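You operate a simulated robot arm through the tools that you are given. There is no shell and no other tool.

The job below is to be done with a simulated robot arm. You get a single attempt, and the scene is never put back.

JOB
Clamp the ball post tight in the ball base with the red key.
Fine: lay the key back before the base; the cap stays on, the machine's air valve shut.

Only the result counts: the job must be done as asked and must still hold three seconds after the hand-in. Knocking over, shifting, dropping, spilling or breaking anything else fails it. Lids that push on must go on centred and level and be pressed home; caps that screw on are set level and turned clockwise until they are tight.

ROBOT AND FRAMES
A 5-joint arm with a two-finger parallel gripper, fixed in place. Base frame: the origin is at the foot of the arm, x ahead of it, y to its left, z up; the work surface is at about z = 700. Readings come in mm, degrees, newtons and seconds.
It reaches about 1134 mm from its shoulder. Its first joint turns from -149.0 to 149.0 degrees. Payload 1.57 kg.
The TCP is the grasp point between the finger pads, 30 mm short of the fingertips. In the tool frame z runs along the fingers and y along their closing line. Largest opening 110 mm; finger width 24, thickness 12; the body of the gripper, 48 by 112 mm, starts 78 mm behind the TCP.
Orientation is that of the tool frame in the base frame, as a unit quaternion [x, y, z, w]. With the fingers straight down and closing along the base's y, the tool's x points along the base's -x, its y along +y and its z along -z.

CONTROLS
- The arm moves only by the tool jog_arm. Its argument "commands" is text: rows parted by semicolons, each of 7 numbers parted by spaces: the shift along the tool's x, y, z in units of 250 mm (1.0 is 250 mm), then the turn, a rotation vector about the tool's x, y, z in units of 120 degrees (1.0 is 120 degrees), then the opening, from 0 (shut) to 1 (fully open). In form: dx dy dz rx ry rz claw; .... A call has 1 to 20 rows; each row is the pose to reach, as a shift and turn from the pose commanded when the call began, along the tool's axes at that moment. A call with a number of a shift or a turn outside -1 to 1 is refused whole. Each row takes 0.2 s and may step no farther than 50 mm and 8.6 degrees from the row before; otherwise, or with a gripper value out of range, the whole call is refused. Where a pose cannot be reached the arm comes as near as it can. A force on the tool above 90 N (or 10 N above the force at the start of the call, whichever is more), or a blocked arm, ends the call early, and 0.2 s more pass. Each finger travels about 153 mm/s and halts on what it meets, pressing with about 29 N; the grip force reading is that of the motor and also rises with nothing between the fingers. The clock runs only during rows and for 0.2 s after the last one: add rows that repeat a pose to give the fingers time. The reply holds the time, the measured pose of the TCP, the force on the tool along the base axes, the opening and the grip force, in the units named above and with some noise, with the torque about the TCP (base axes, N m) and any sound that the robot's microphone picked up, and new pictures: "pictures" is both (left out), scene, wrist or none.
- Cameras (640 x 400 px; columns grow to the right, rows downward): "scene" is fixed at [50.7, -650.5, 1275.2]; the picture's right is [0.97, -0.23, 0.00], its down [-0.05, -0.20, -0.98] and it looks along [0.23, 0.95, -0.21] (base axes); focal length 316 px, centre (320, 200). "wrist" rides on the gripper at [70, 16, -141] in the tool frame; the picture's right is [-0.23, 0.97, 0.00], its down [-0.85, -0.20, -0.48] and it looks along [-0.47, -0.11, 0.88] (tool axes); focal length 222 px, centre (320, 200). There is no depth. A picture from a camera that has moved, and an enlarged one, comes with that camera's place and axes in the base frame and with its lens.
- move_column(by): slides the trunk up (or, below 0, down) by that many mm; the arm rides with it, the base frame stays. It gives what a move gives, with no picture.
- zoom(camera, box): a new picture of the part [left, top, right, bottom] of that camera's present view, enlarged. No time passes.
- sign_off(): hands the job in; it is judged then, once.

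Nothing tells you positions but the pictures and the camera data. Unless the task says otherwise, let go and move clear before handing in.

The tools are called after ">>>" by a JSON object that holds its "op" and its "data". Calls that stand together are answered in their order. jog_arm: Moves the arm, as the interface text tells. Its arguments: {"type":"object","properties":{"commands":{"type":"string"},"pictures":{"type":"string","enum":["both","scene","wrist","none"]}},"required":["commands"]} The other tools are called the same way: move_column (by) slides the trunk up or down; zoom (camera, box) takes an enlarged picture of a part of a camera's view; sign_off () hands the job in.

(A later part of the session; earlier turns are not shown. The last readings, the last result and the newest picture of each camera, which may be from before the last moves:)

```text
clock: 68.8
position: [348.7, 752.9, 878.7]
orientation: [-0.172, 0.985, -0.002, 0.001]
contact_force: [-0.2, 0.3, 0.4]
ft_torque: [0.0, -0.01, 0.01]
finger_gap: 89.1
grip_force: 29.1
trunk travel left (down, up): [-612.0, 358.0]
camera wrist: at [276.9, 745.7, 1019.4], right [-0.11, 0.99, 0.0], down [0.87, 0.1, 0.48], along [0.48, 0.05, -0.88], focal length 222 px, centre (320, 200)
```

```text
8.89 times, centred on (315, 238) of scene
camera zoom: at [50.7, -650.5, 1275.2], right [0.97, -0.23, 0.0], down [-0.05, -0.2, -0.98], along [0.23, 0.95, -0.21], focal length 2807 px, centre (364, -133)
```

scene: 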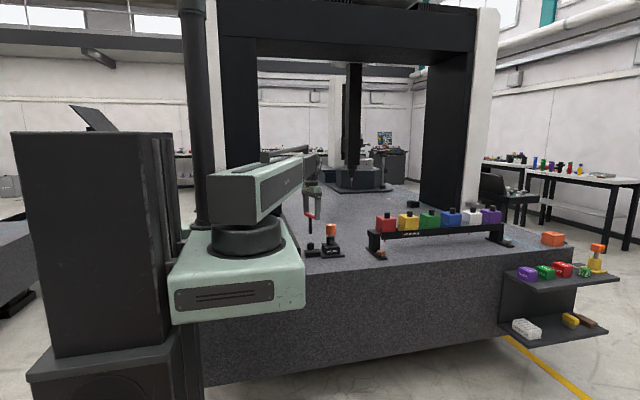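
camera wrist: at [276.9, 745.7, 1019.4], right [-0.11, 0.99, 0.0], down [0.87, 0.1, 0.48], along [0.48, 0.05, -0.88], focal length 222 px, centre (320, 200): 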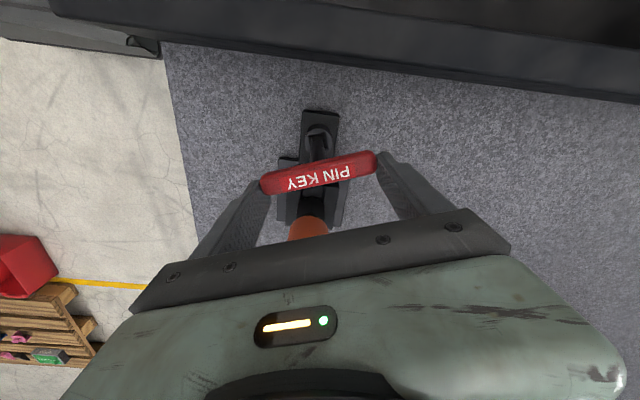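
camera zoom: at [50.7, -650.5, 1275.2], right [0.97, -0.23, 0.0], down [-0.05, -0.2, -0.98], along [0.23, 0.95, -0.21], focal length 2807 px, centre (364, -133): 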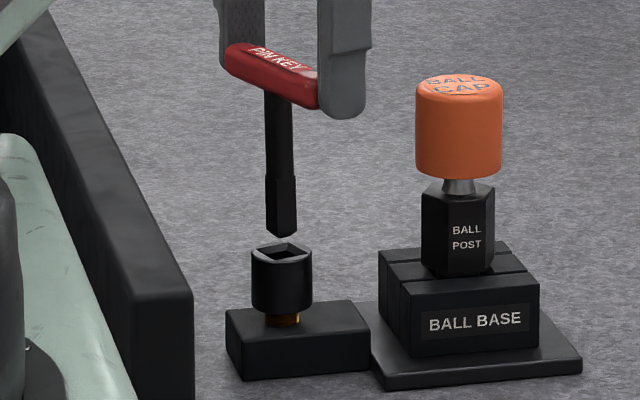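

>>> {"op": "zoom", "data": {"camera": "wrist", "box": [295, 115, 345, 165]}}

```text
8.00 times, centred on (320, 140) of wrist
camera zoom: at [276.9, 745.7, 1019.4], right [-0.11, 0.99, 0.0], down [0.87, 0.1, 0.48], along [0.48, 0.05, -0.88], focal length 1777 px, centre (320, 680)
```

zoom: 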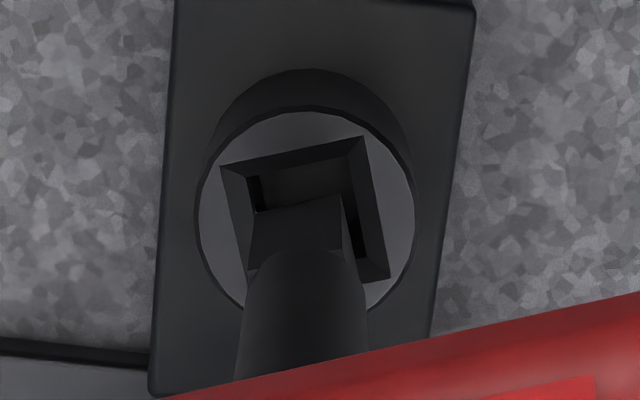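

The tip is about 11 mm above the cup and lined up to within about 0.5 mm and 1°. I'll lower in small steps, watching the force.

>>> {"op": "move_column", "data": {"by": -10}}

>>> {"op": "move_column", "data": {"by": -4}}

```text
clock: 69.4
position: [347.9, 752.6, 868.0]
orientation: [-0.171, 0.985, -0.002, 0.001]
contact_force: [0.3, 0.0, -0.2]
ft_torque: [-0.01, 0.0, 0.03]
finger_gap: 89.4
grip_force: 28.8
trunk travel left (down, up): [-602.0, 368.0]
```

```text
clock: 69.9
position: [347.8, 753.4, 866.6]
orientation: [-0.172, 0.985, -0.002, 0.002]
contact_force: [0.4, 0.2, -1.2]
ft_torque: [-0.01, -0.03, -0.01]
finger_gap: 89.3
grip_force: 28.8
trunk travel left (down, up): [-598.0, 372.0]
```

>>> {"op": "move_column", "data": {"by": -4}}

>>> {"op": "zoom", "data": {"camera": "wrist", "box": [295, 115, 345, 165]}}

>>> {"op": "zoom", "data": {"camera": "scene", "box": [300, 215, 330, 260]}}

```text
clock: 70.4
position: [348.4, 753.4, 860.1]
orientation: [-0.171, 0.985, -0.002, 0.002]
contact_force: [0.8, 0.2, -1.0]
ft_torque: [-0.05, -0.01, -0.02]
finger_gap: 89.5
grip_force: 29.1
trunk travel left (down, up): [-594.0, 376.0]
```

```text
8.00 times, centred on (320, 140) of wrist
camera zoom: at [276.8, 745.7, 1001.4], right [-0.11, 0.99, 0.0], down [0.87, 0.1, 0.48], along [0.48, 0.05, -0.88], focal length 1777 px, centre (320, 680)
```

zoom: 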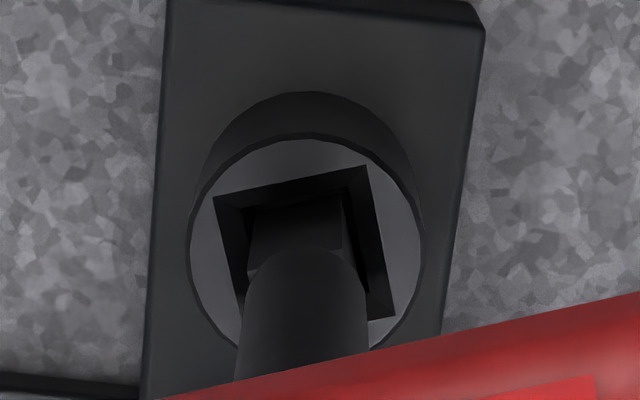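

```text
8.89 times, centred on (315, 238) of scene
camera zoom: at [50.7, -650.5, 1275.2], right [0.97, -0.23, 0.0], down [-0.05, -0.2, -0.98], along [0.23, 0.95, -0.21], focal length 2807 px, centre (364, -133)
```

zoom: 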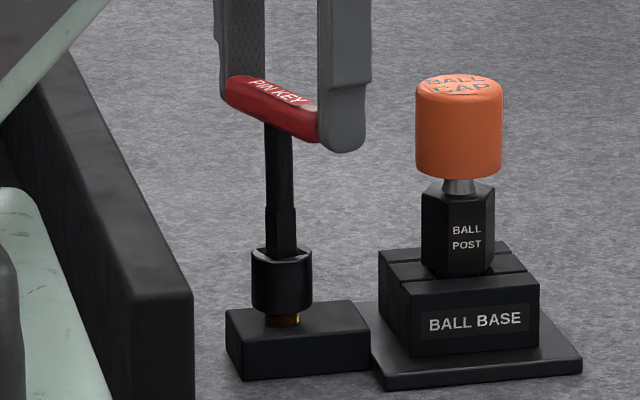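

The tip has entered the hole with no contact force. Continuing down.

>>> {"op": "move_column", "data": {"by": -5}}

>>> {"op": "move_column", "data": {"by": -4}}

```text
clock: 71.0
position: [348.3, 752.9, 855.6]
orientation: [-0.171, 0.985, -0.003, 0.002]
contact_force: [-0.2, 0.9, 0.1]
ft_torque: [0.0, -0.02, 0.03]
finger_gap: 89.2
grip_force: 29.2
trunk travel left (down, up): [-589.0, 381.0]
```

```text
clock: 71.5
position: [348.4, 752.2, 852.2]
orientation: [-0.171, 0.985, -0.002, 0.001]
contact_force: [0.4, 0.3, -1.2]
ft_torque: [0.01, -0.04, 0.03]
finger_gap: 88.9
grip_force: 29.5
trunk travel left (down, up): [-585.0, 385.0]
```

>>> {"op": "move_column", "data": {"by": -3}}

>>> {"op": "zoom", "data": {"camera": "scene", "box": [300, 215, 330, 260]}}

>>> {"op": "zoom", "data": {"camera": "wrist", "box": [295, 115, 345, 165]}}

```text
clock: 72.0
position: [347.2, 752.7, 849.9]
orientation: [-0.171, 0.985, -0.002, 0.001]
contact_force: [-0.2, -0.5, 0.7]
ft_torque: [0.02, -0.01, -0.03]
finger_gap: 89.2
grip_force: 29.0
trunk travel left (down, up): [-582.0, 388.0]
```

```text
8.89 times, centred on (315, 238) of scene
camera zoom: at [50.7, -650.5, 1275.2], right [0.97, -0.23, 0.0], down [-0.05, -0.2, -0.98], along [0.23, 0.95, -0.21], focal length 2807 px, centre (364, -133)
```

zoom: 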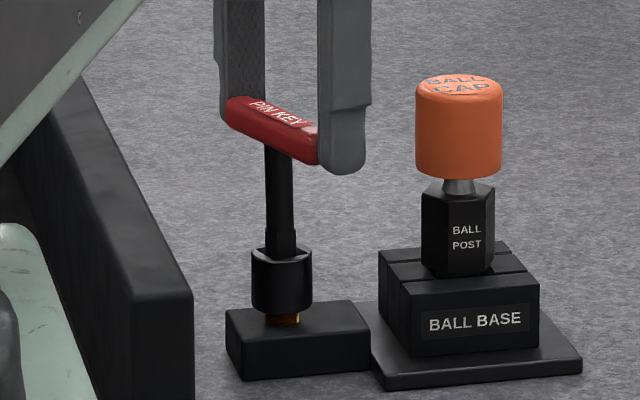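

```text
8.00 times, centred on (320, 140) of wrist
camera zoom: at [276.8, 745.6, 989.5], right [-0.11, 0.99, 0.0], down [0.87, 0.1, 0.48], along [0.48, 0.05, -0.88], focal length 1777 px, centre (320, 680)
```

zoom: 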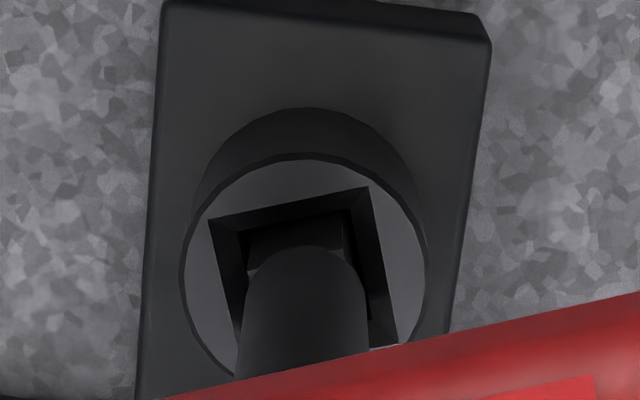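

Still free. Continuing in small steps to find the bottom.

>>> {"op": "move_column", "data": {"by": -3}}

>>> {"op": "move_column", "data": {"by": -3}}

```text
clock: 72.5
position: [348.6, 754.4, 845.3]
orientation: [-0.171, 0.985, -0.002, 0.001]
contact_force: [0.3, -1.1, -4.1]
ft_torque: [0.02, -0.01, 0.01]
finger_gap: 89.3
grip_force: 28.8
trunk travel left (down, up): [-579.0, 391.0]
```

```text
clock: 73.0
position: [347.9, 752.9, 843.2]
orientation: [-0.172, 0.985, -0.002, 0.001]
contact_force: [2.0, 3.4, 15.9]
ft_torque: [0.31, -0.04, -0.02]
finger_gap: 89.0
grip_force: 29.0
trunk travel left (down, up): [-576.0, 394.0]
```

The tip bottomed about 22 mm deep with a light 16 N. I'll begin turning clockwise about the socket axis, watching the torque.

>>> {"op": "jog_arm", "data": {"commands": "-0.0002 -0.0013 0 0 0 0.0333 0.7; -0.0004 -0.0027 0 0 0 0.0667 0.7; -0.0004 -0.004 0 0 0 0.1 0.7; -0.0004 -0.0053 0 0 0 0.1333 0.7"}}

>>> {"op": "zoom", "data": {"camera": "wrist", "box": [260, 100, 400, 200]}}

>>> {"op": "zoom", "data": {"camera": "scene", "box": [295, 205, 350, 265]}}

```text
clock: 74.0
position: [348.4, 750.5, 843.9]
orientation: [-0.032, 0.999, -0.003, 0.001]
contact_force: [0.1, -0.9, 15.7]
ft_torque: [-0.06, 0.08, 0.01]
finger_gap: 89.3
grip_force: 28.9
trunk travel left (down, up): [-576.0, 394.0]
camera wrist: at [277.5, 763.1, 984.3], right [0.17, 0.99, 0.0], down [0.86, -0.14, 0.48], along [0.47, -0.08, -0.88], focal length 222 px, centre (320, 200)
```

scene: 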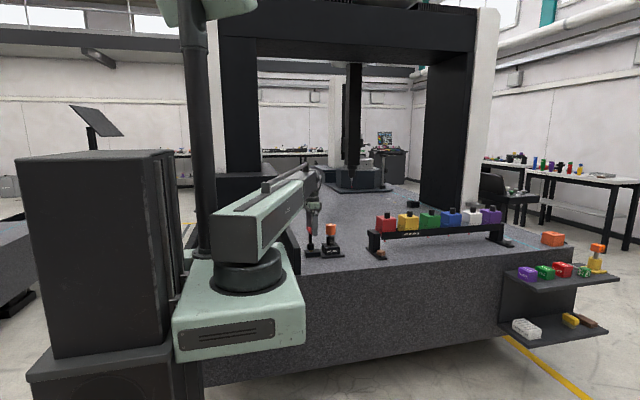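
wrist: 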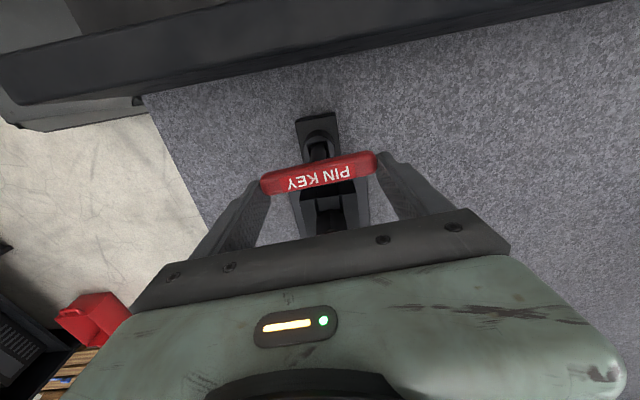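

```text
4.00 times, centred on (330, 150) of wrist
camera zoom: at [277.5, 763.1, 984.3], right [0.17, 0.99, 0.0], down [0.86, -0.14, 0.48], along [0.47, -0.08, -0.88], focal length 888 px, centre (280, 400)
```

zoom: 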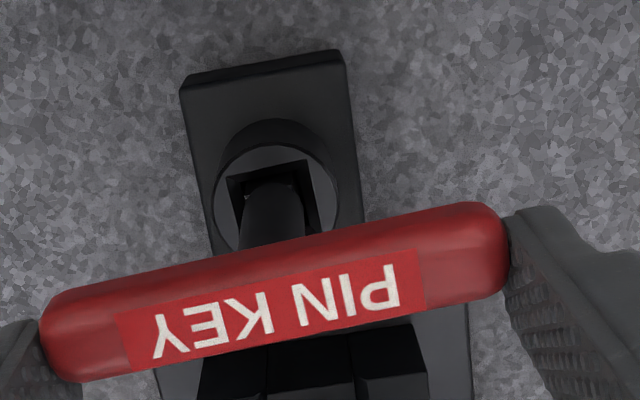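

```text
6.67 times, centred on (322, 235) of scene
camera zoom: at [50.7, -650.5, 1275.2], right [0.97, -0.23, 0.0], down [-0.05, -0.2, -0.98], along [0.23, 0.95, -0.21], focal length 2105 px, centre (303, -33)
```

zoom: 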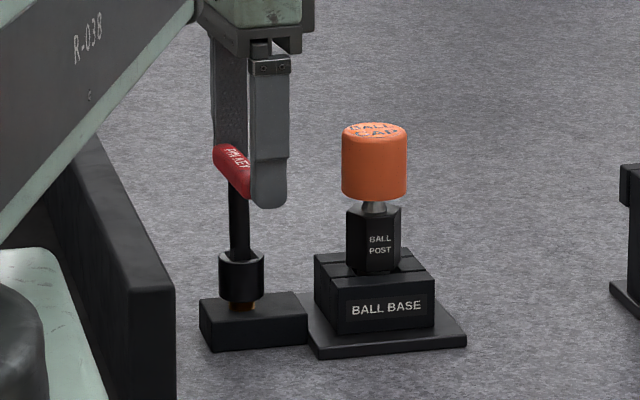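

The cup turns freely with the key and there's no torque yet. I'll continue clockwise.

>>> {"op": "jog_arm", "data": {"commands": "-0.0002 -0.0013 0 0 0 0.0333 0.7; -0.0004 -0.0027 0 0 0 0.0667 0.7; -0.0004 -0.004 0 0 0 0.1 0.7; -0.0004 -0.0053 0 0 0 0.1333 0.7; -0.0002 -0.0067 0 0 0 0.1667 0.7; 0 -0.008 0 0 0 0.2 0.7; 0.0003 -0.0093 0 0 0 0.2333 0.7; 0.0007 -0.0106 0 0 0 0.2667 0.7", "pictures": "wrist"}}

>>> {"op": "zoom", "data": {"camera": "scene", "box": [295, 205, 350, 265]}}

```text
clock: 75.8
position: [349.5, 748.4, 844.8]
orientation: [0.245, 0.97, -0.001, 0.002]
contact_force: [-1.6, -5.6, 10.3]
ft_torque: [-0.45, 0.18, 0.03]
finger_gap: 89.1
grip_force: 28.9
trunk travel left (down, up): [-576.0, 394.0]
camera wrist: at [294.8, 796.4, 984.2], right [0.66, 0.75, 0.0], down [0.66, -0.58, 0.48], along [0.36, -0.32, -0.88], focal length 222 px, centre (320, 200)
```

wrist: 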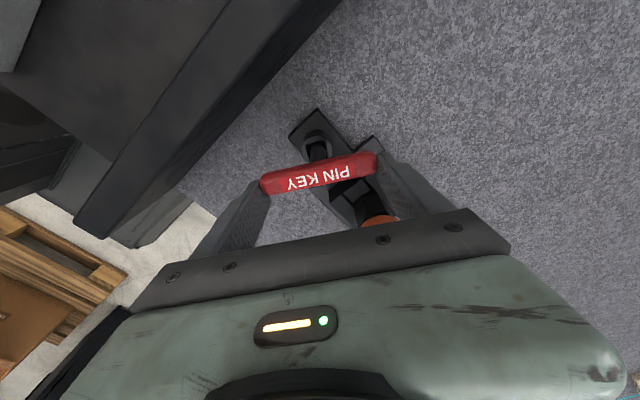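

```text
6.67 times, centred on (322, 235) of scene
camera zoom: at [50.7, -650.5, 1275.2], right [0.97, -0.23, 0.0], down [-0.05, -0.2, -0.98], along [0.23, 0.95, -0.21], focal length 2105 px, centre (303, -33)
```

zoom: 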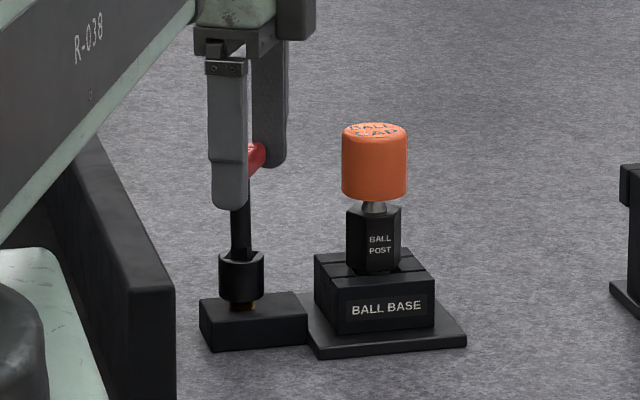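

>>> {"op": "jog_arm", "data": {"commands": "-0.0021 -0.0048 0 0 0 0.0333 0.7; -0.0023 -0.0062 0 0 0 0.0667 0.7; -0.0023 -0.0075 0 0 0 0.1 0.7; -0.0023 -0.0088 0 0 0 0.1333 0.7; -0.0021 -0.0102 0 0 0 0.1667 0.7; -0.0019 -0.0115 0 0 0 0.2 0.7; -0.0016 -0.0128 0 0 0 0.2333 0.7; -0.0012 -0.0141 0 0 0 0.2667 0.7", "pictures": "wrist"}}

>>> {"op": "zoom", "data": {"camera": "scene", "box": [295, 205, 350, 265]}}

>>> {"op": "zoom", "data": {"camera": "wrist", "box": [260, 100, 400, 200]}}

```text
clock: 77.7
position: [346.5, 744.4, 842.9]
orientation: [0.502, 0.865, -0.001, 0.002]
contact_force: [-4.9, -5.9, 7.8]
ft_torque: [-0.55, 0.52, 0.08]
finger_gap: 89.1
grip_force: 28.5
trunk travel left (down, up): [-576.0, 394.0]
camera wrist: at [326.2, 814.6, 984.1], right [0.96, 0.28, 0.0], down [0.25, -0.84, 0.48], along [0.14, -0.46, -0.88], focal length 222 px, centre (320, 200)
```

wrist: 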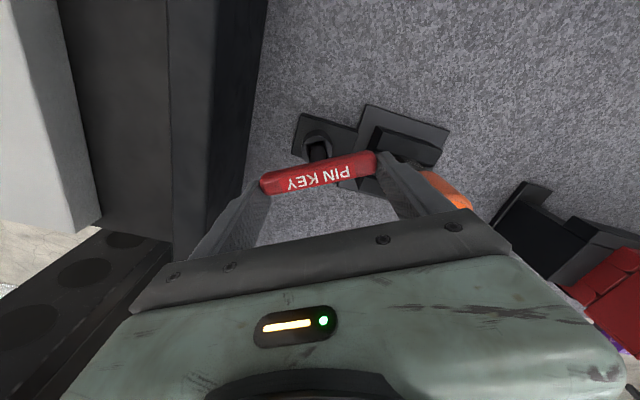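

```text
6.67 times, centred on (322, 235) of scene
camera zoom: at [50.7, -650.5, 1275.2], right [0.97, -0.23, 0.0], down [-0.05, -0.2, -0.98], along [0.23, 0.95, -0.21], focal length 2105 px, centre (303, -33)
```

zoom: 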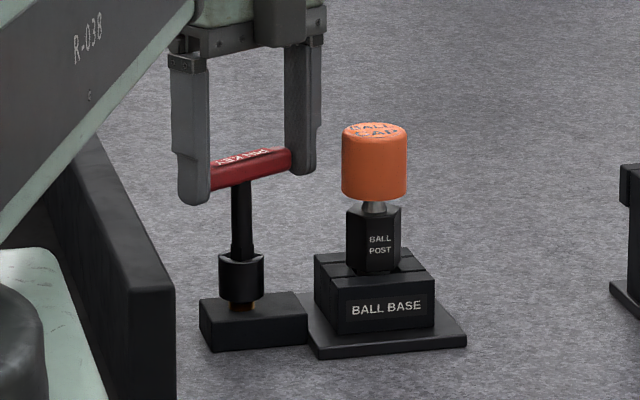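

```text
4.00 times, centred on (330, 150) of wrist
camera zoom: at [326.2, 814.6, 984.1], right [0.96, 0.28, 0.0], down [0.25, -0.84, 0.48], along [0.14, -0.46, -0.88], focal length 888 px, centre (280, 400)
```

zoom: 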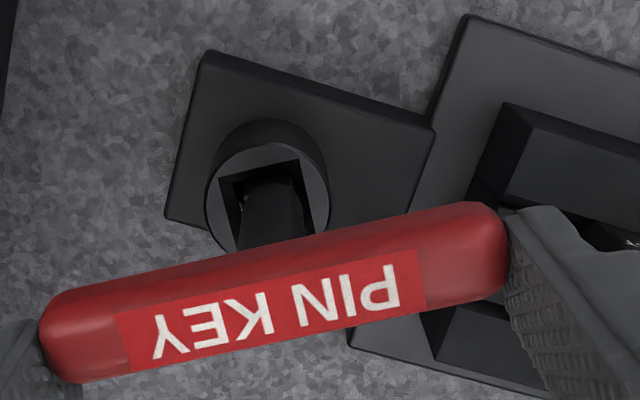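

>>> {"op": "jog_arm", "data": {"commands": "-0.0027 -0.0088 0 0 0 0.0333 0.7; -0.0028 -0.0107 0 0 0 0.0667 0.7; -0.0028 -0.0125 0 0 0 0.1 0.7; -0.0026 -0.0143 0 0 0 0.1333 0.7; -0.0023 -0.0161 0 0 0 0.1667 0.7; -0.0019 -0.0179 0 0 0 0.2 0.7; -0.0013 -0.0197 0 0 0 0.2333 0.7; -0.0007 -0.0214 0 0 0 0.2667 0.7", "pictures": "wrist"}}

>>> {"op": "zoom", "data": {"camera": "wrist", "box": [260, 100, 400, 200]}}

>>> {"op": "zoom", "data": {"camera": "scene", "box": [295, 205, 350, 265]}}

```text
clock: 79.5
position: [342.6, 742.4, 843.2]
orientation: [0.722, 0.692, 0.0, 0.003]
contact_force: [-2.7, 7.1, 13.4]
ft_torque: [0.92, 0.14, 0.07]
finger_gap: 88.9
grip_force: 28.9
trunk travel left (down, up): [-576.0, 394.0]
camera wrist: at [360.8, 812.6, 984.2], right [0.96, -0.27, 0.0], down [-0.24, -0.84, 0.48], along [-0.13, -0.46, -0.88], focal length 222 px, centre (320, 200)
```

wrist: 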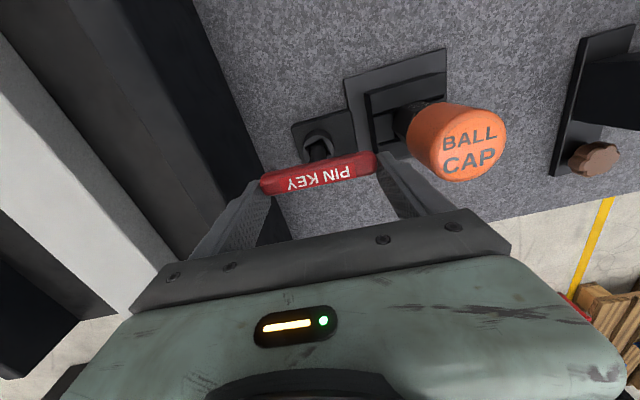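

```text
4.00 times, centred on (330, 150) of wrist
camera zoom: at [360.8, 812.6, 984.2], right [0.96, -0.27, 0.0], down [-0.24, -0.84, 0.48], along [-0.13, -0.46, -0.88], focal length 888 px, centre (280, 400)
```

zoom: 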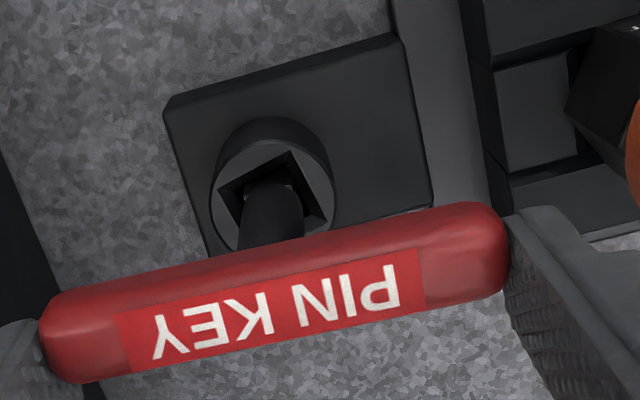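

```text
6.67 times, centred on (322, 235) of scene
camera zoom: at [50.7, -650.5, 1275.2], right [0.97, -0.23, 0.0], down [-0.05, -0.2, -0.98], along [0.23, 0.95, -0.21], focal length 2105 px, centre (303, -33)
```

zoom: 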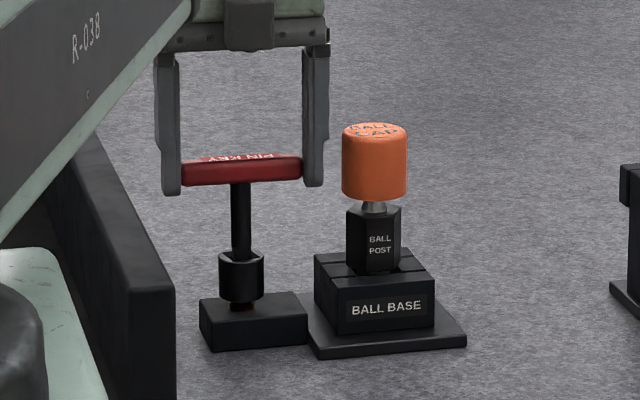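

The hole now lags the key by about 14°, so the cup has begun to resist. I'll continue in small turns and watch the torque.

>>> {"op": "jog_arm", "data": {"commands": "0.0045 -0.004 0 0 0 0.0333 0.7; 0.0044 -0.0059 0 0 0 0.0667 0.7; 0.0044 -0.0059 0 0 0 0.0667 0.7", "pictures": "wrist"}}

>>> {"op": "zoom", "data": {"camera": "wrist", "box": [260, 100, 400, 200]}}

>>> {"op": "zoom", "data": {"camera": "scene", "box": [295, 205, 350, 265]}}

```text
clock: 80.2
position: [340.9, 744.2, 844.8]
orientation: [0.768, 0.64, -0.001, 0.003]
contact_force: [-1.4, -3.8, 7.6]
ft_torque: [-0.14, 0.13, 0.1]
finger_gap: 89.3
grip_force: 28.9
trunk travel left (down, up): [-576.0, 394.0]
camera wrist: at [369.1, 809.9, 984.0], right [0.92, -0.4, 0.0], down [-0.35, -0.8, 0.48], along [-0.19, -0.44, -0.88], focal length 222 px, centre (320, 200)
```

wrist: 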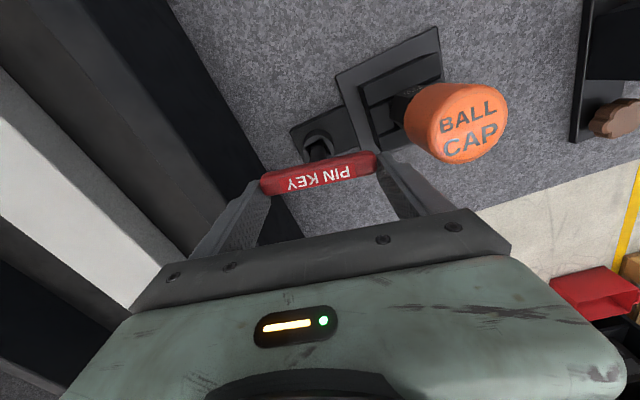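

```text
4.00 times, centred on (330, 150) of wrist
camera zoom: at [369.1, 809.9, 984.0], right [0.92, -0.4, 0.0], down [-0.35, -0.8, 0.48], along [-0.19, -0.44, -0.88], focal length 888 px, centre (280, 400)
```

zoom: 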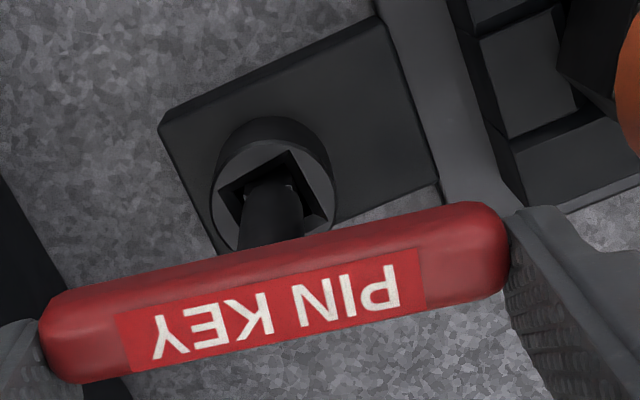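

```text
6.67 times, centred on (322, 235) of scene
camera zoom: at [50.7, -650.5, 1275.2], right [0.97, -0.23, 0.0], down [-0.05, -0.2, -0.98], along [0.23, 0.95, -0.21], focal length 2105 px, centre (303, -33)
```

zoom: 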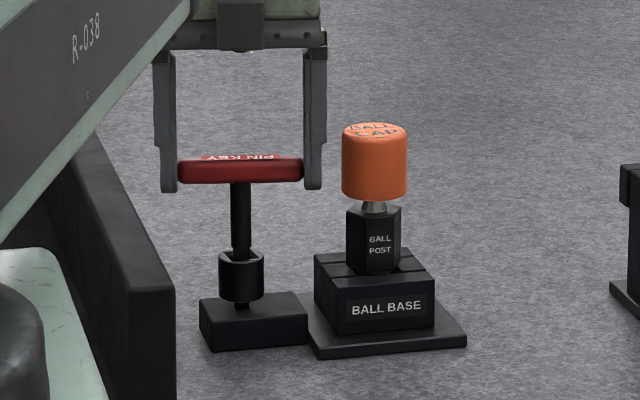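

The cup turns again with a steady lag and the torque is rising slightly. Continuing.

>>> {"op": "jog_arm", "data": {"commands": "-0.0027 -0.0022 0 0 0 0.0333 0.7; -0.0028 -0.0041 0 0 0 0.0667 0.7; -0.0028 -0.0059 0 0 0 0.1 0.7; -0.0026 -0.0077 0 0 0 0.1333 0.7; -0.0023 -0.0095 0 0 0 0.1667 0.7; -0.0019 -0.0113 0 0 0 0.2 0.7; -0.0019 -0.0113 0 0 0 0.2 0.7", "pictures": "wrist"}}

>>> {"op": "zoom", "data": {"camera": "wrist", "box": [260, 100, 400, 200]}}

>>> {"op": "zoom", "data": {"camera": "scene", "box": [295, 205, 350, 265]}}

```text
clock: 81.8
position: [339.9, 743.5, 843.7]
orientation: [0.787, 0.617, 0.0, 0.001]
contact_force: [-9.5, -2.5, 4.8]
ft_torque: [0.11, 0.82, 0.23]
finger_gap: 89.2
grip_force: 29.0
out of reach, approached as far as the arm can: row 2, 3, 4, 5, 6, 7
trunk travel left (down, up): [-576.0, 394.0]
camera wrist: at [373.2, 807.6, 984.1], right [0.89, -0.45, 0.0], down [-0.4, -0.78, 0.48], along [-0.22, -0.43, -0.88], focal length 222 px, centre (320, 200)
```

wrist: 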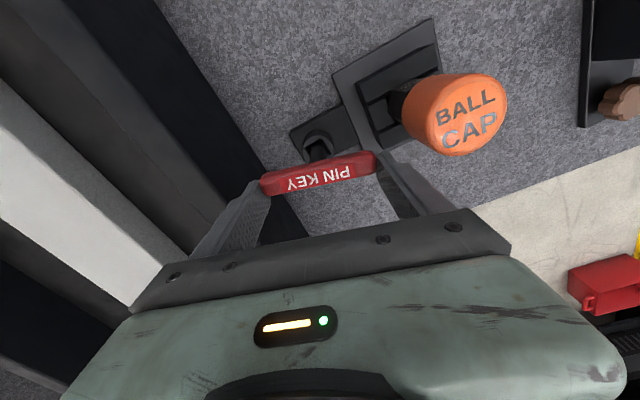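

```text
4.00 times, centred on (330, 150) of wrist
camera zoom: at [373.2, 807.6, 984.1], right [0.89, -0.45, 0.0], down [-0.4, -0.78, 0.48], along [-0.22, -0.43, -0.88], focal length 888 px, centre (280, 400)
```

zoom: 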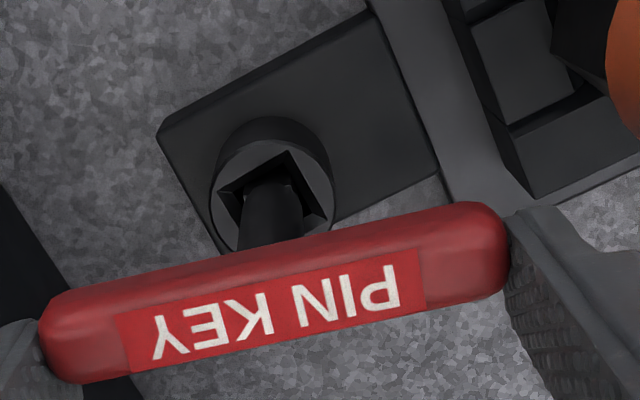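

```text
6.67 times, centred on (322, 235) of scene
camera zoom: at [50.7, -650.5, 1275.2], right [0.97, -0.23, 0.0], down [-0.05, -0.2, -0.98], along [0.23, 0.95, -0.21], focal length 2105 px, centre (303, -33)
```

zoom: 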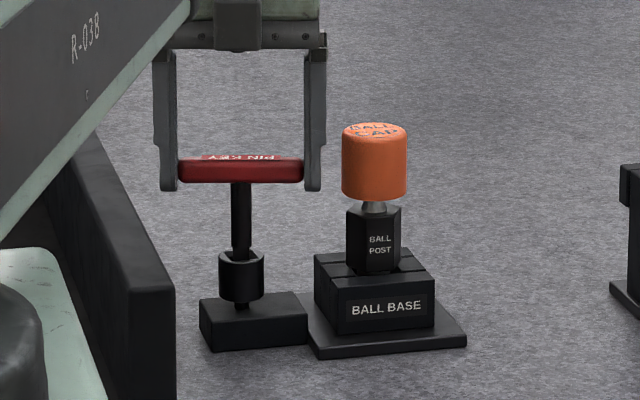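

The wrist spin hit its limit at about 124° turned, so I need to regrip. I'll centre slightly, open, and leave the key standing in the cup.

>>> {"op": "jog_arm", "data": {"commands": "-0.002 -0.0036 0 0 0 -0.02 0.7; -0.002 -0.0036 0 0 0 -0.03 0.7; -0.002 -0.0036 0 0 0 -0.03 0.7", "pictures": "none"}}

>>> {"op": "jog_arm", "data": {"commands": "0 0 0 0 0 0 0.83; 0 0 0 0 0 0 0.9; 0 0 0 0 0 0 1; 0 0 0 0 0 0 1"}}

>>> {"op": "zoom", "data": {"camera": "wrist", "box": [240, 100, 420, 210]}}

>>> {"op": "zoom", "data": {"camera": "scene", "box": [295, 205, 350, 265]}}

```text
clock: 82.7
position: [341.5, 742.9, 842.5]
orientation: [0.767, 0.642, -0.001, 0.001]
contact_force: [-1.9, 5.0, 11.4]
ft_torque: [0.61, 0.06, 0.03]
finger_gap: 89.4
grip_force: 29.3
trunk travel left (down, up): [-576.0, 394.0]
```

```text
clock: 83.7
position: [341.4, 742.2, 843.1]
orientation: [0.768, 0.64, 0.0, 0.002]
contact_force: [0.2, 0.5, -0.7]
ft_torque: [0.01, -0.02, 0.0]
finger_gap: 109.9
grip_force: 0.0
trunk travel left (down, up): [-576.0, 394.0]
camera wrist: at [369.7, 809.1, 983.4], right [0.92, -0.4, 0.0], down [-0.35, -0.8, 0.48], along [-0.19, -0.44, -0.88], focal length 222 px, centre (320, 200)
```

scene: 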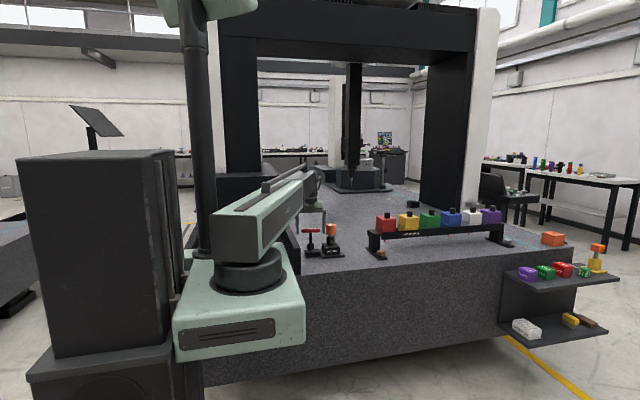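
wrist: 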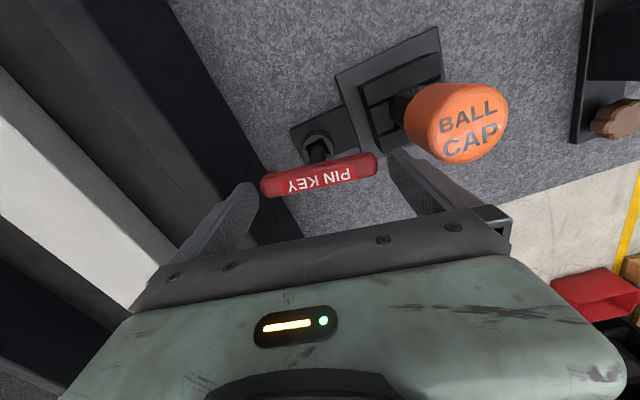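

```text
3.56 times, centred on (330, 155) of wrist
camera zoom: at [369.7, 809.1, 983.4], right [0.92, -0.4, 0.0], down [-0.35, -0.8, 0.48], along [-0.19, -0.44, -0.88], focal length 790 px, centre (284, 360)
```

zoom: 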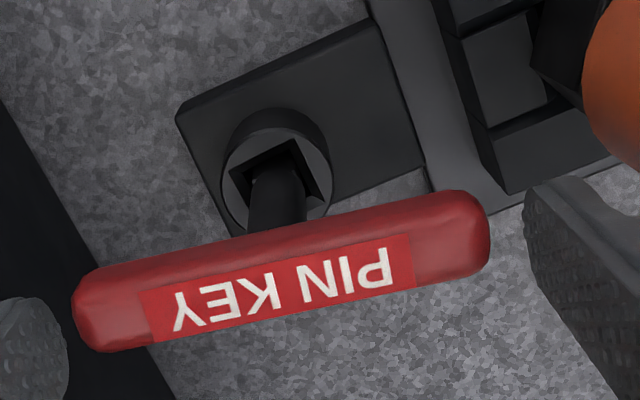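

```text
6.67 times, centred on (322, 235) of scene
camera zoom: at [50.7, -650.5, 1275.2], right [0.97, -0.23, 0.0], down [-0.05, -0.2, -0.98], along [0.23, 0.95, -0.21], focal length 2105 px, centre (303, -33)
```

zoom: 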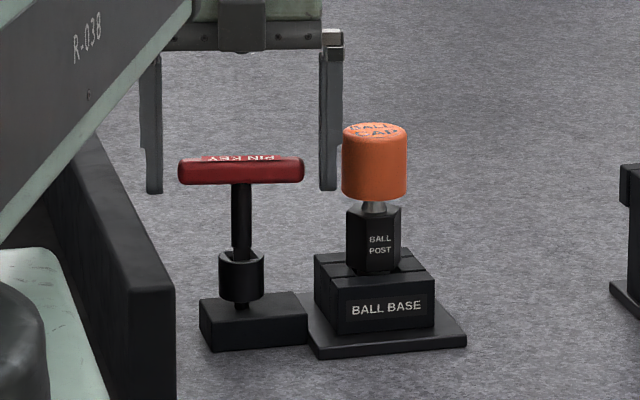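

The key stands on its own. I'll raise the fingers clear of it and rotate the tool 180° counter-clockwise, to use the other half of the spin range.

>>> {"op": "move_column", "data": {"by": 55}}

>>> {"op": "jog_arm", "data": {"commands": "0 0 0 0 0 -0.07 1; 0 0 0 0 0 -0.14 1; 0 0 0 0 0 -0.21 1; 0 0 0 0 0 -0.28 1; 0 0 0 0 0 -0.35 1; 0 0 0 0 0 -0.42 1; 0 0 0 0 0 -0.49 1; 0 0 0 0 0 -0.56 1; 0 0 0 0 0 -0.63 1; 0 0 0 0 0 -0.7 1; 0 0 0 0 0 -0.75 1; 0 0 0 0 0 -0.75 1", "pictures": "none"}}

>>> {"op": "jog_arm", "data": {"commands": "0 0 0 0 0 -0.07 1; 0 0 0 0 0 -0.14 1; 0 0 0 0 0 -0.21 1; 0 0 0 0 0 -0.28 1; 0 0 0 0 0 -0.35 1; 0 0 0 0 0 -0.42 1; 0 0 0 0 0 -0.49 1; 0 0 0 0 0 -0.56 1; 0 0 0 0 0 -0.63 1; 0 0 0 0 0 -0.7 1; 0 0 0 0 0 -0.75 1; 0 0 0 0 0 -0.75 1"}}

>>> {"op": "zoom", "data": {"camera": "wrist", "box": [220, 90, 420, 230]}}

>>> {"op": "zoom", "data": {"camera": "scene", "box": [295, 205, 350, 265]}}

```text
clock: 84.6
position: [341.5, 742.8, 897.0]
orientation: [0.768, 0.64, -0.001, 0.002]
contact_force: [-0.6, 0.5, 0.3]
ft_torque: [0.01, -0.02, -0.01]
finger_gap: 109.6
grip_force: 0.1
trunk travel left (down, up): [-631.0, 339.0]
```

```text
clock: 87.2
position: [341.0, 742.6, 897.1]
orientation: [0.089, 0.996, -0.002, 0.0]
contact_force: [-0.1, -0.4, 0.7]
ft_torque: [-0.03, 0.01, -0.03]
finger_gap: 110.1
grip_force: 0.0
trunk travel left (down, up): [-631.0, 339.0]
```

```text
clock: 89.8
position: [341.8, 741.8, 898.4]
orientation: [-0.642, 0.767, -0.003, 0.0]
contact_force: [0.4, 0.6, -0.2]
ft_torque: [0.03, 0.01, 0.0]
finger_gap: 110.1
grip_force: 0.0
trunk travel left (down, up): [-631.0, 339.0]
camera wrist: at [313.4, 677.4, 1038.8], right [-0.92, 0.4, 0.0], down [0.35, 0.81, 0.48], along [0.19, 0.44, -0.88], focal length 222 px, centre (320, 200)
```

scene: 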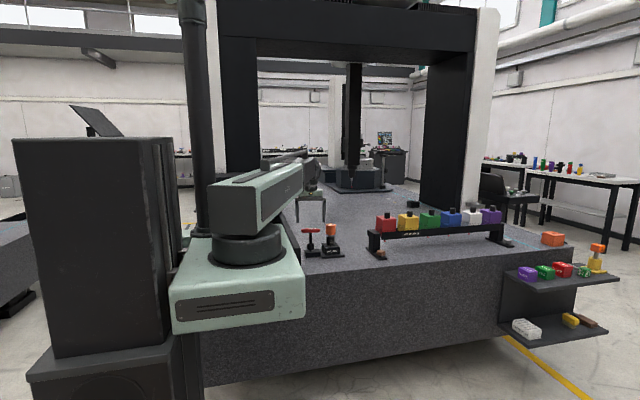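
wrist: 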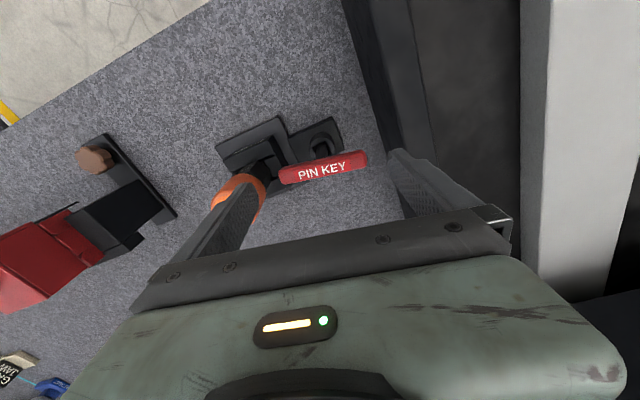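

```text
2.86 times, centred on (320, 160) of wrist
camera zoom: at [313.4, 677.4, 1038.8], right [-0.92, 0.4, 0.0], down [0.35, 0.81, 0.48], along [0.19, 0.44, -0.88], focal length 635 px, centre (320, 314)
```

zoom: 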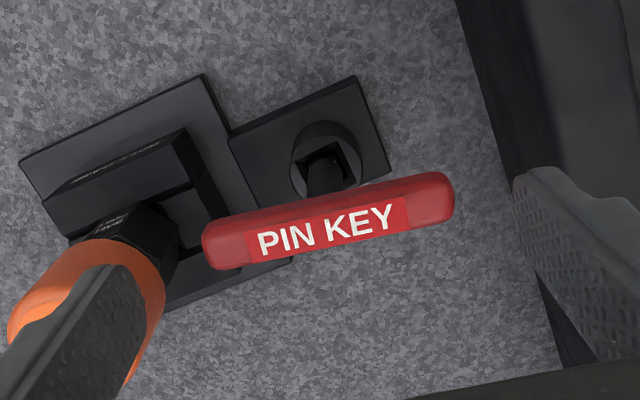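

```text
6.67 times, centred on (322, 235) of scene
camera zoom: at [50.7, -650.5, 1275.2], right [0.97, -0.23, 0.0], down [-0.05, -0.2, -0.98], along [0.23, 0.95, -0.21], focal length 2105 px, centre (303, -33)
```

zoom: 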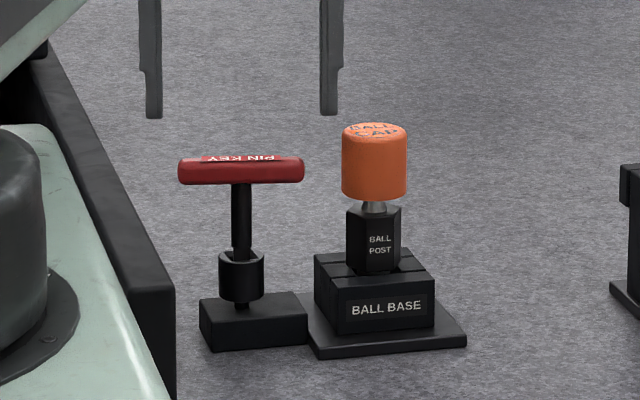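

The bar sits at tool (-6.7, 1.3). I'll recentre the tool over the key, close to 104 mm to stay clear of the cap, and go back down.

>>> {"op": "jog_arm", "data": {"commands": "-0.027 0.005 0 0 0 0.015 0.945; -0.027 0.005 0 0 0 0.015 0.945; -0.027 0.005 0 0 0 0.015 0.945", "pictures": "wrist"}}

>>> {"op": "zoom", "data": {"camera": "wrist", "box": [220, 90, 420, 230]}}

>>> {"op": "zoom", "data": {"camera": "scene", "box": [295, 190, 350, 250]}}

```text
clock: 90.6
position: [342.2, 749.6, 898.1]
orientation: [-0.628, 0.778, -0.002, -0.001]
contact_force: [-0.6, -0.1, 0.5]
ft_torque: [-0.01, 0.01, -0.03]
finger_gap: 103.8
grip_force: 0.0
trunk travel left (down, up): [-631.0, 339.0]
camera wrist: at [311.3, 685.3, 1038.8], right [-0.9, 0.43, 0.0], down [0.37, 0.8, 0.48], along [0.2, 0.43, -0.88], focal length 222 px, centre (320, 200)
```

wrist: 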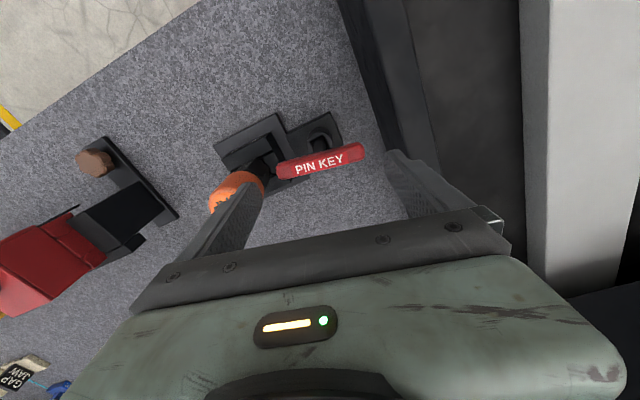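

```text
2.86 times, centred on (320, 160) of wrist
camera zoom: at [311.3, 685.3, 1038.8], right [-0.9, 0.43, 0.0], down [0.37, 0.8, 0.48], along [0.2, 0.43, -0.88], focal length 635 px, centre (320, 314)
```

zoom: 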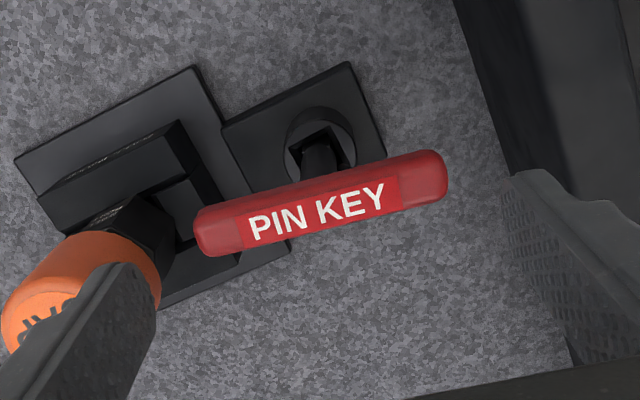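

```text
6.67 times, centred on (322, 220) of scene
camera zoom: at [50.7, -650.5, 1275.2], right [0.97, -0.23, 0.0], down [-0.05, -0.2, -0.98], along [0.23, 0.95, -0.21], focal length 2105 px, centre (303, 67)
```

zoom: 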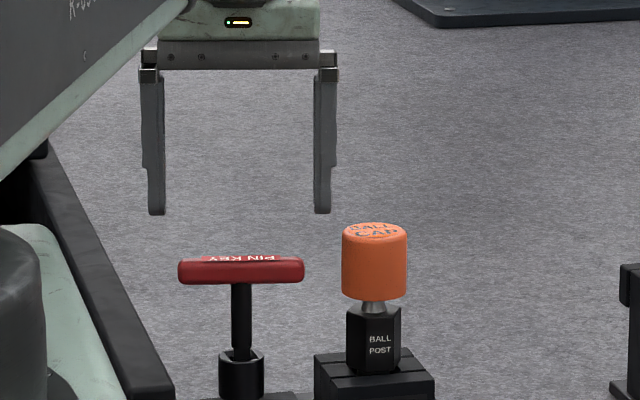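

Centred on the bar, with clearance to the cap. Descending.

>>> {"op": "move_column", "data": {"by": -53}}

>>> {"op": "jog_arm", "data": {"commands": "0 0 0 0 0 0 0.85; 0 0 0 0 0 0 0.75; 0 0 0 0 0 0 0.7; 0 0 0 0 0 0 0.7; 0 0 0 0 0 0 0.7"}}

>>> {"op": "zoom", "data": {"camera": "wrist", "box": [260, 100, 400, 200]}}

>>> {"op": "zoom", "data": {"camera": "scene", "box": [295, 205, 350, 265]}}

```text
clock: 91.5
position: [342.5, 749.2, 844.5]
orientation: [-0.629, 0.778, -0.002, -0.001]
contact_force: [-0.4, -0.3, -0.1]
ft_torque: [0.0, 0.0, -0.01]
finger_gap: 104.2
grip_force: 0.1
trunk travel left (down, up): [-578.0, 392.0]
```

```text
clock: 92.8
position: [342.6, 748.8, 844.3]
orientation: [-0.629, 0.778, -0.001, 0.0]
contact_force: [0.3, 0.0, 2.5]
ft_torque: [0.02, 0.03, -0.04]
finger_gap: 89.3
grip_force: 28.8
trunk travel left (down, up): [-578.0, 392.0]
camera wrist: at [311.3, 685.2, 985.9], right [-0.9, 0.43, 0.0], down [0.37, 0.8, 0.48], along [0.2, 0.43, -0.88], focal length 222 px, centre (320, 200)
```

scene: 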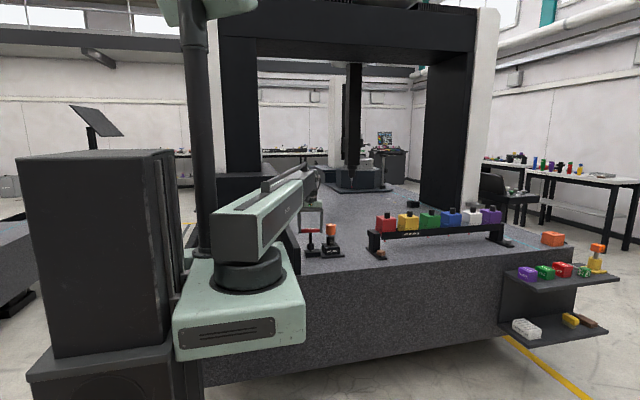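
wrist: 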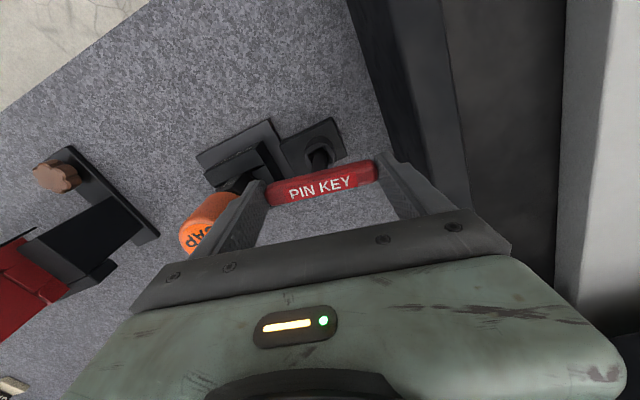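

```text
4.00 times, centred on (330, 150) of wrist
camera zoom: at [311.3, 685.2, 985.9], right [-0.9, 0.43, 0.0], down [0.37, 0.8, 0.48], along [0.2, 0.43, -0.88], focal length 888 px, centre (280, 400)
```

zoom: 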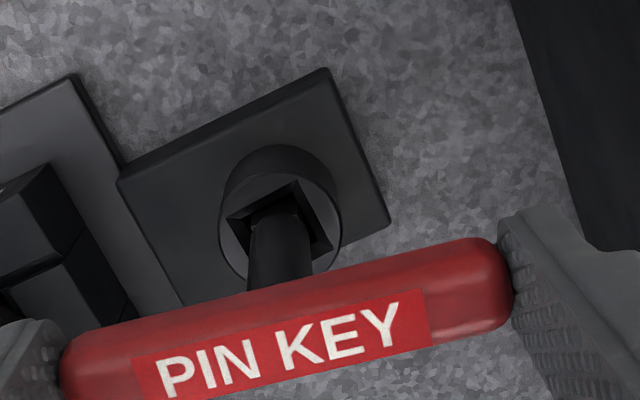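

```text
6.67 times, centred on (322, 235) of scene
camera zoom: at [50.7, -650.5, 1275.2], right [0.97, -0.23, 0.0], down [-0.05, -0.2, -0.98], along [0.23, 0.95, -0.21], focal length 2105 px, centre (303, -33)
```

zoom: 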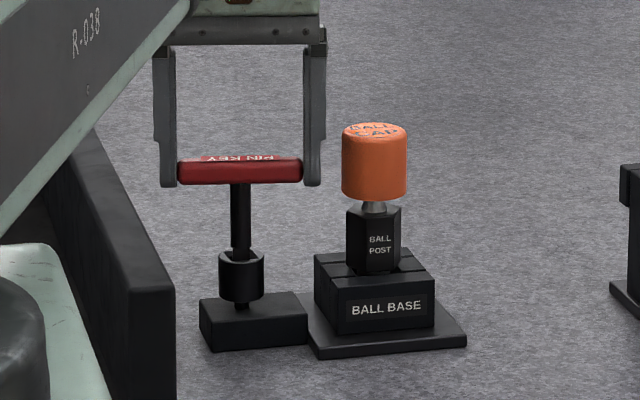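

Regripped. I'll continue clockwise about the tool axis, which now sits on the socket axis.

>>> {"op": "jog_arm", "data": {"commands": "0 0 0 0 0 0.0333 0.7; 0 0 0 0 0 0.0667 0.7; 0 0 0 0 0 0.1 0.7; 0 0 0 0 0 0.1333 0.7; 0 0 0 0 0 0.1667 0.7; 0 0 0 0 0 0.2 0.7", "pictures": "wrist"}}

>>> {"op": "zoom", "data": {"camera": "wrist", "box": [260, 100, 400, 200]}}

```text
clock: 94.2
position: [342.7, 749.1, 844.1]
orientation: [-0.453, 0.892, -0.002, 0.0]
contact_force: [1.9, 6.8, 5.6]
ft_torque: [0.53, 0.12, 0.28]
finger_gap: 89.1
grip_force: 28.8
trunk travel left (down, up): [-578.0, 392.0]
camera wrist: at [287.3, 703.3, 985.8], right [-0.65, 0.76, 0.0], down [0.67, 0.57, 0.48], along [0.36, 0.31, -0.88], focal length 222 px, centre (320, 200)
```

wrist: 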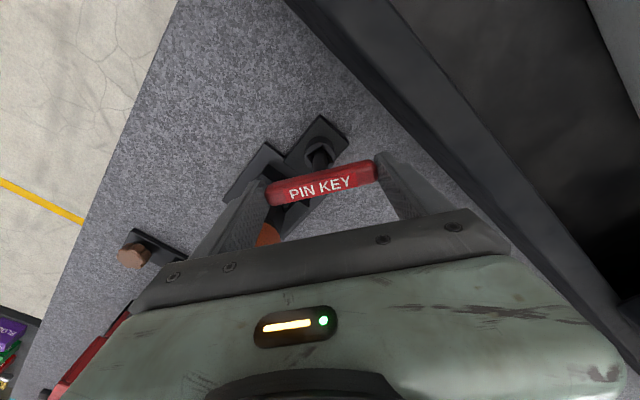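

```text
4.00 times, centred on (330, 150) of wrist
camera zoom: at [287.3, 703.3, 985.8], right [-0.65, 0.76, 0.0], down [0.67, 0.57, 0.48], along [0.36, 0.31, -0.88], focal length 888 px, centre (280, 400)
```

zoom: 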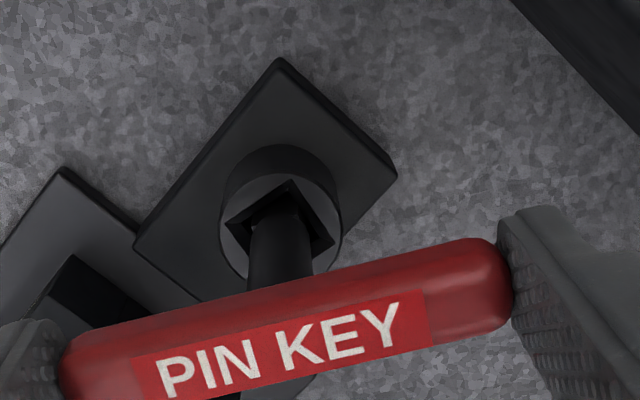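

>>> {"op": "jog_arm", "data": {"commands": "-0.004 0.0014 0 0 0 0.0333 0.7; -0.004 0.0014 0 0 0 0.0667 0.7; -0.004 0.0014 0 0 0 0.1 0.7; -0.004 0.0014 0 0 0 0.1333 0.7; -0.004 0.0014 0 0 0 0.1667 0.7; -0.004 0.0014 0 0 0 0.2 0.7", "pictures": "wrist"}}

>>> {"op": "zoom", "data": {"camera": "wrist", "box": [260, 100, 400, 200]}}

>>> {"op": "zoom", "data": {"camera": "scene", "box": [295, 205, 350, 265]}}

```text
clock: 95.5
position: [342.5, 750.5, 844.7]
orientation: [-0.257, 0.966, -0.003, 0.0]
contact_force: [4.7, -3.8, -0.8]
ft_torque: [0.25, 0.06, 0.58]
finger_gap: 89.4
grip_force: 29.3
trunk travel left (down, up): [-578.0, 392.0]
camera wrist: at [274.0, 730.4, 985.7], right [-0.29, 0.96, 0.0], down [0.84, 0.25, 0.48], along [0.46, 0.13, -0.88], focal length 222 px, centre (320, 200)
```

wrist: 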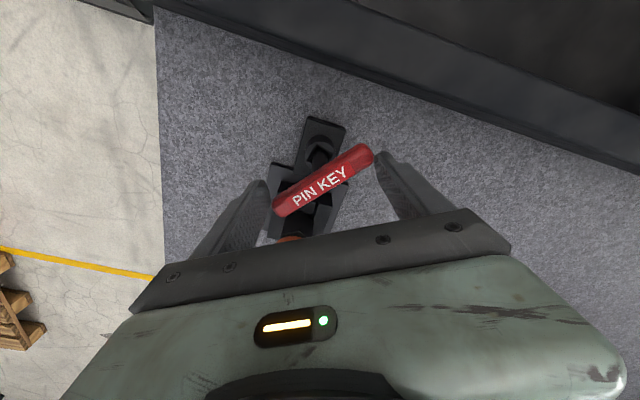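

```text
4.00 times, centred on (330, 150) of wrist
camera zoom: at [274.0, 730.4, 985.7], right [-0.29, 0.96, 0.0], down [0.84, 0.25, 0.48], along [0.46, 0.13, -0.88], focal length 888 px, centre (280, 400)
```

zoom: 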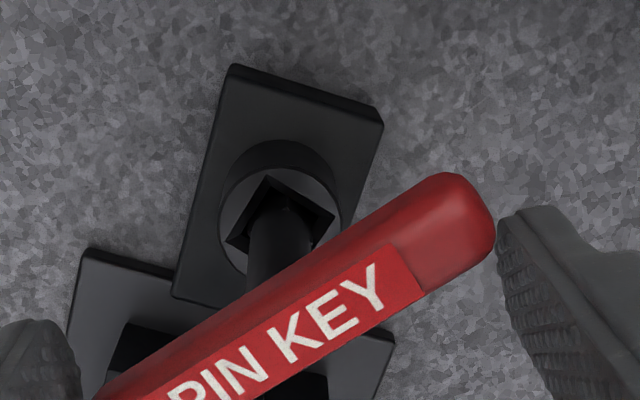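

```text
6.67 times, centred on (322, 235) of scene
camera zoom: at [50.7, -650.5, 1275.2], right [0.97, -0.23, 0.0], down [-0.05, -0.2, -0.98], along [0.23, 0.95, -0.21], focal length 2105 px, centre (303, -33)
```

zoom: 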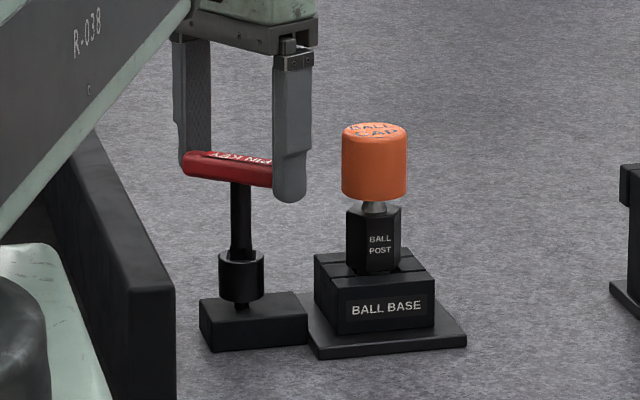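

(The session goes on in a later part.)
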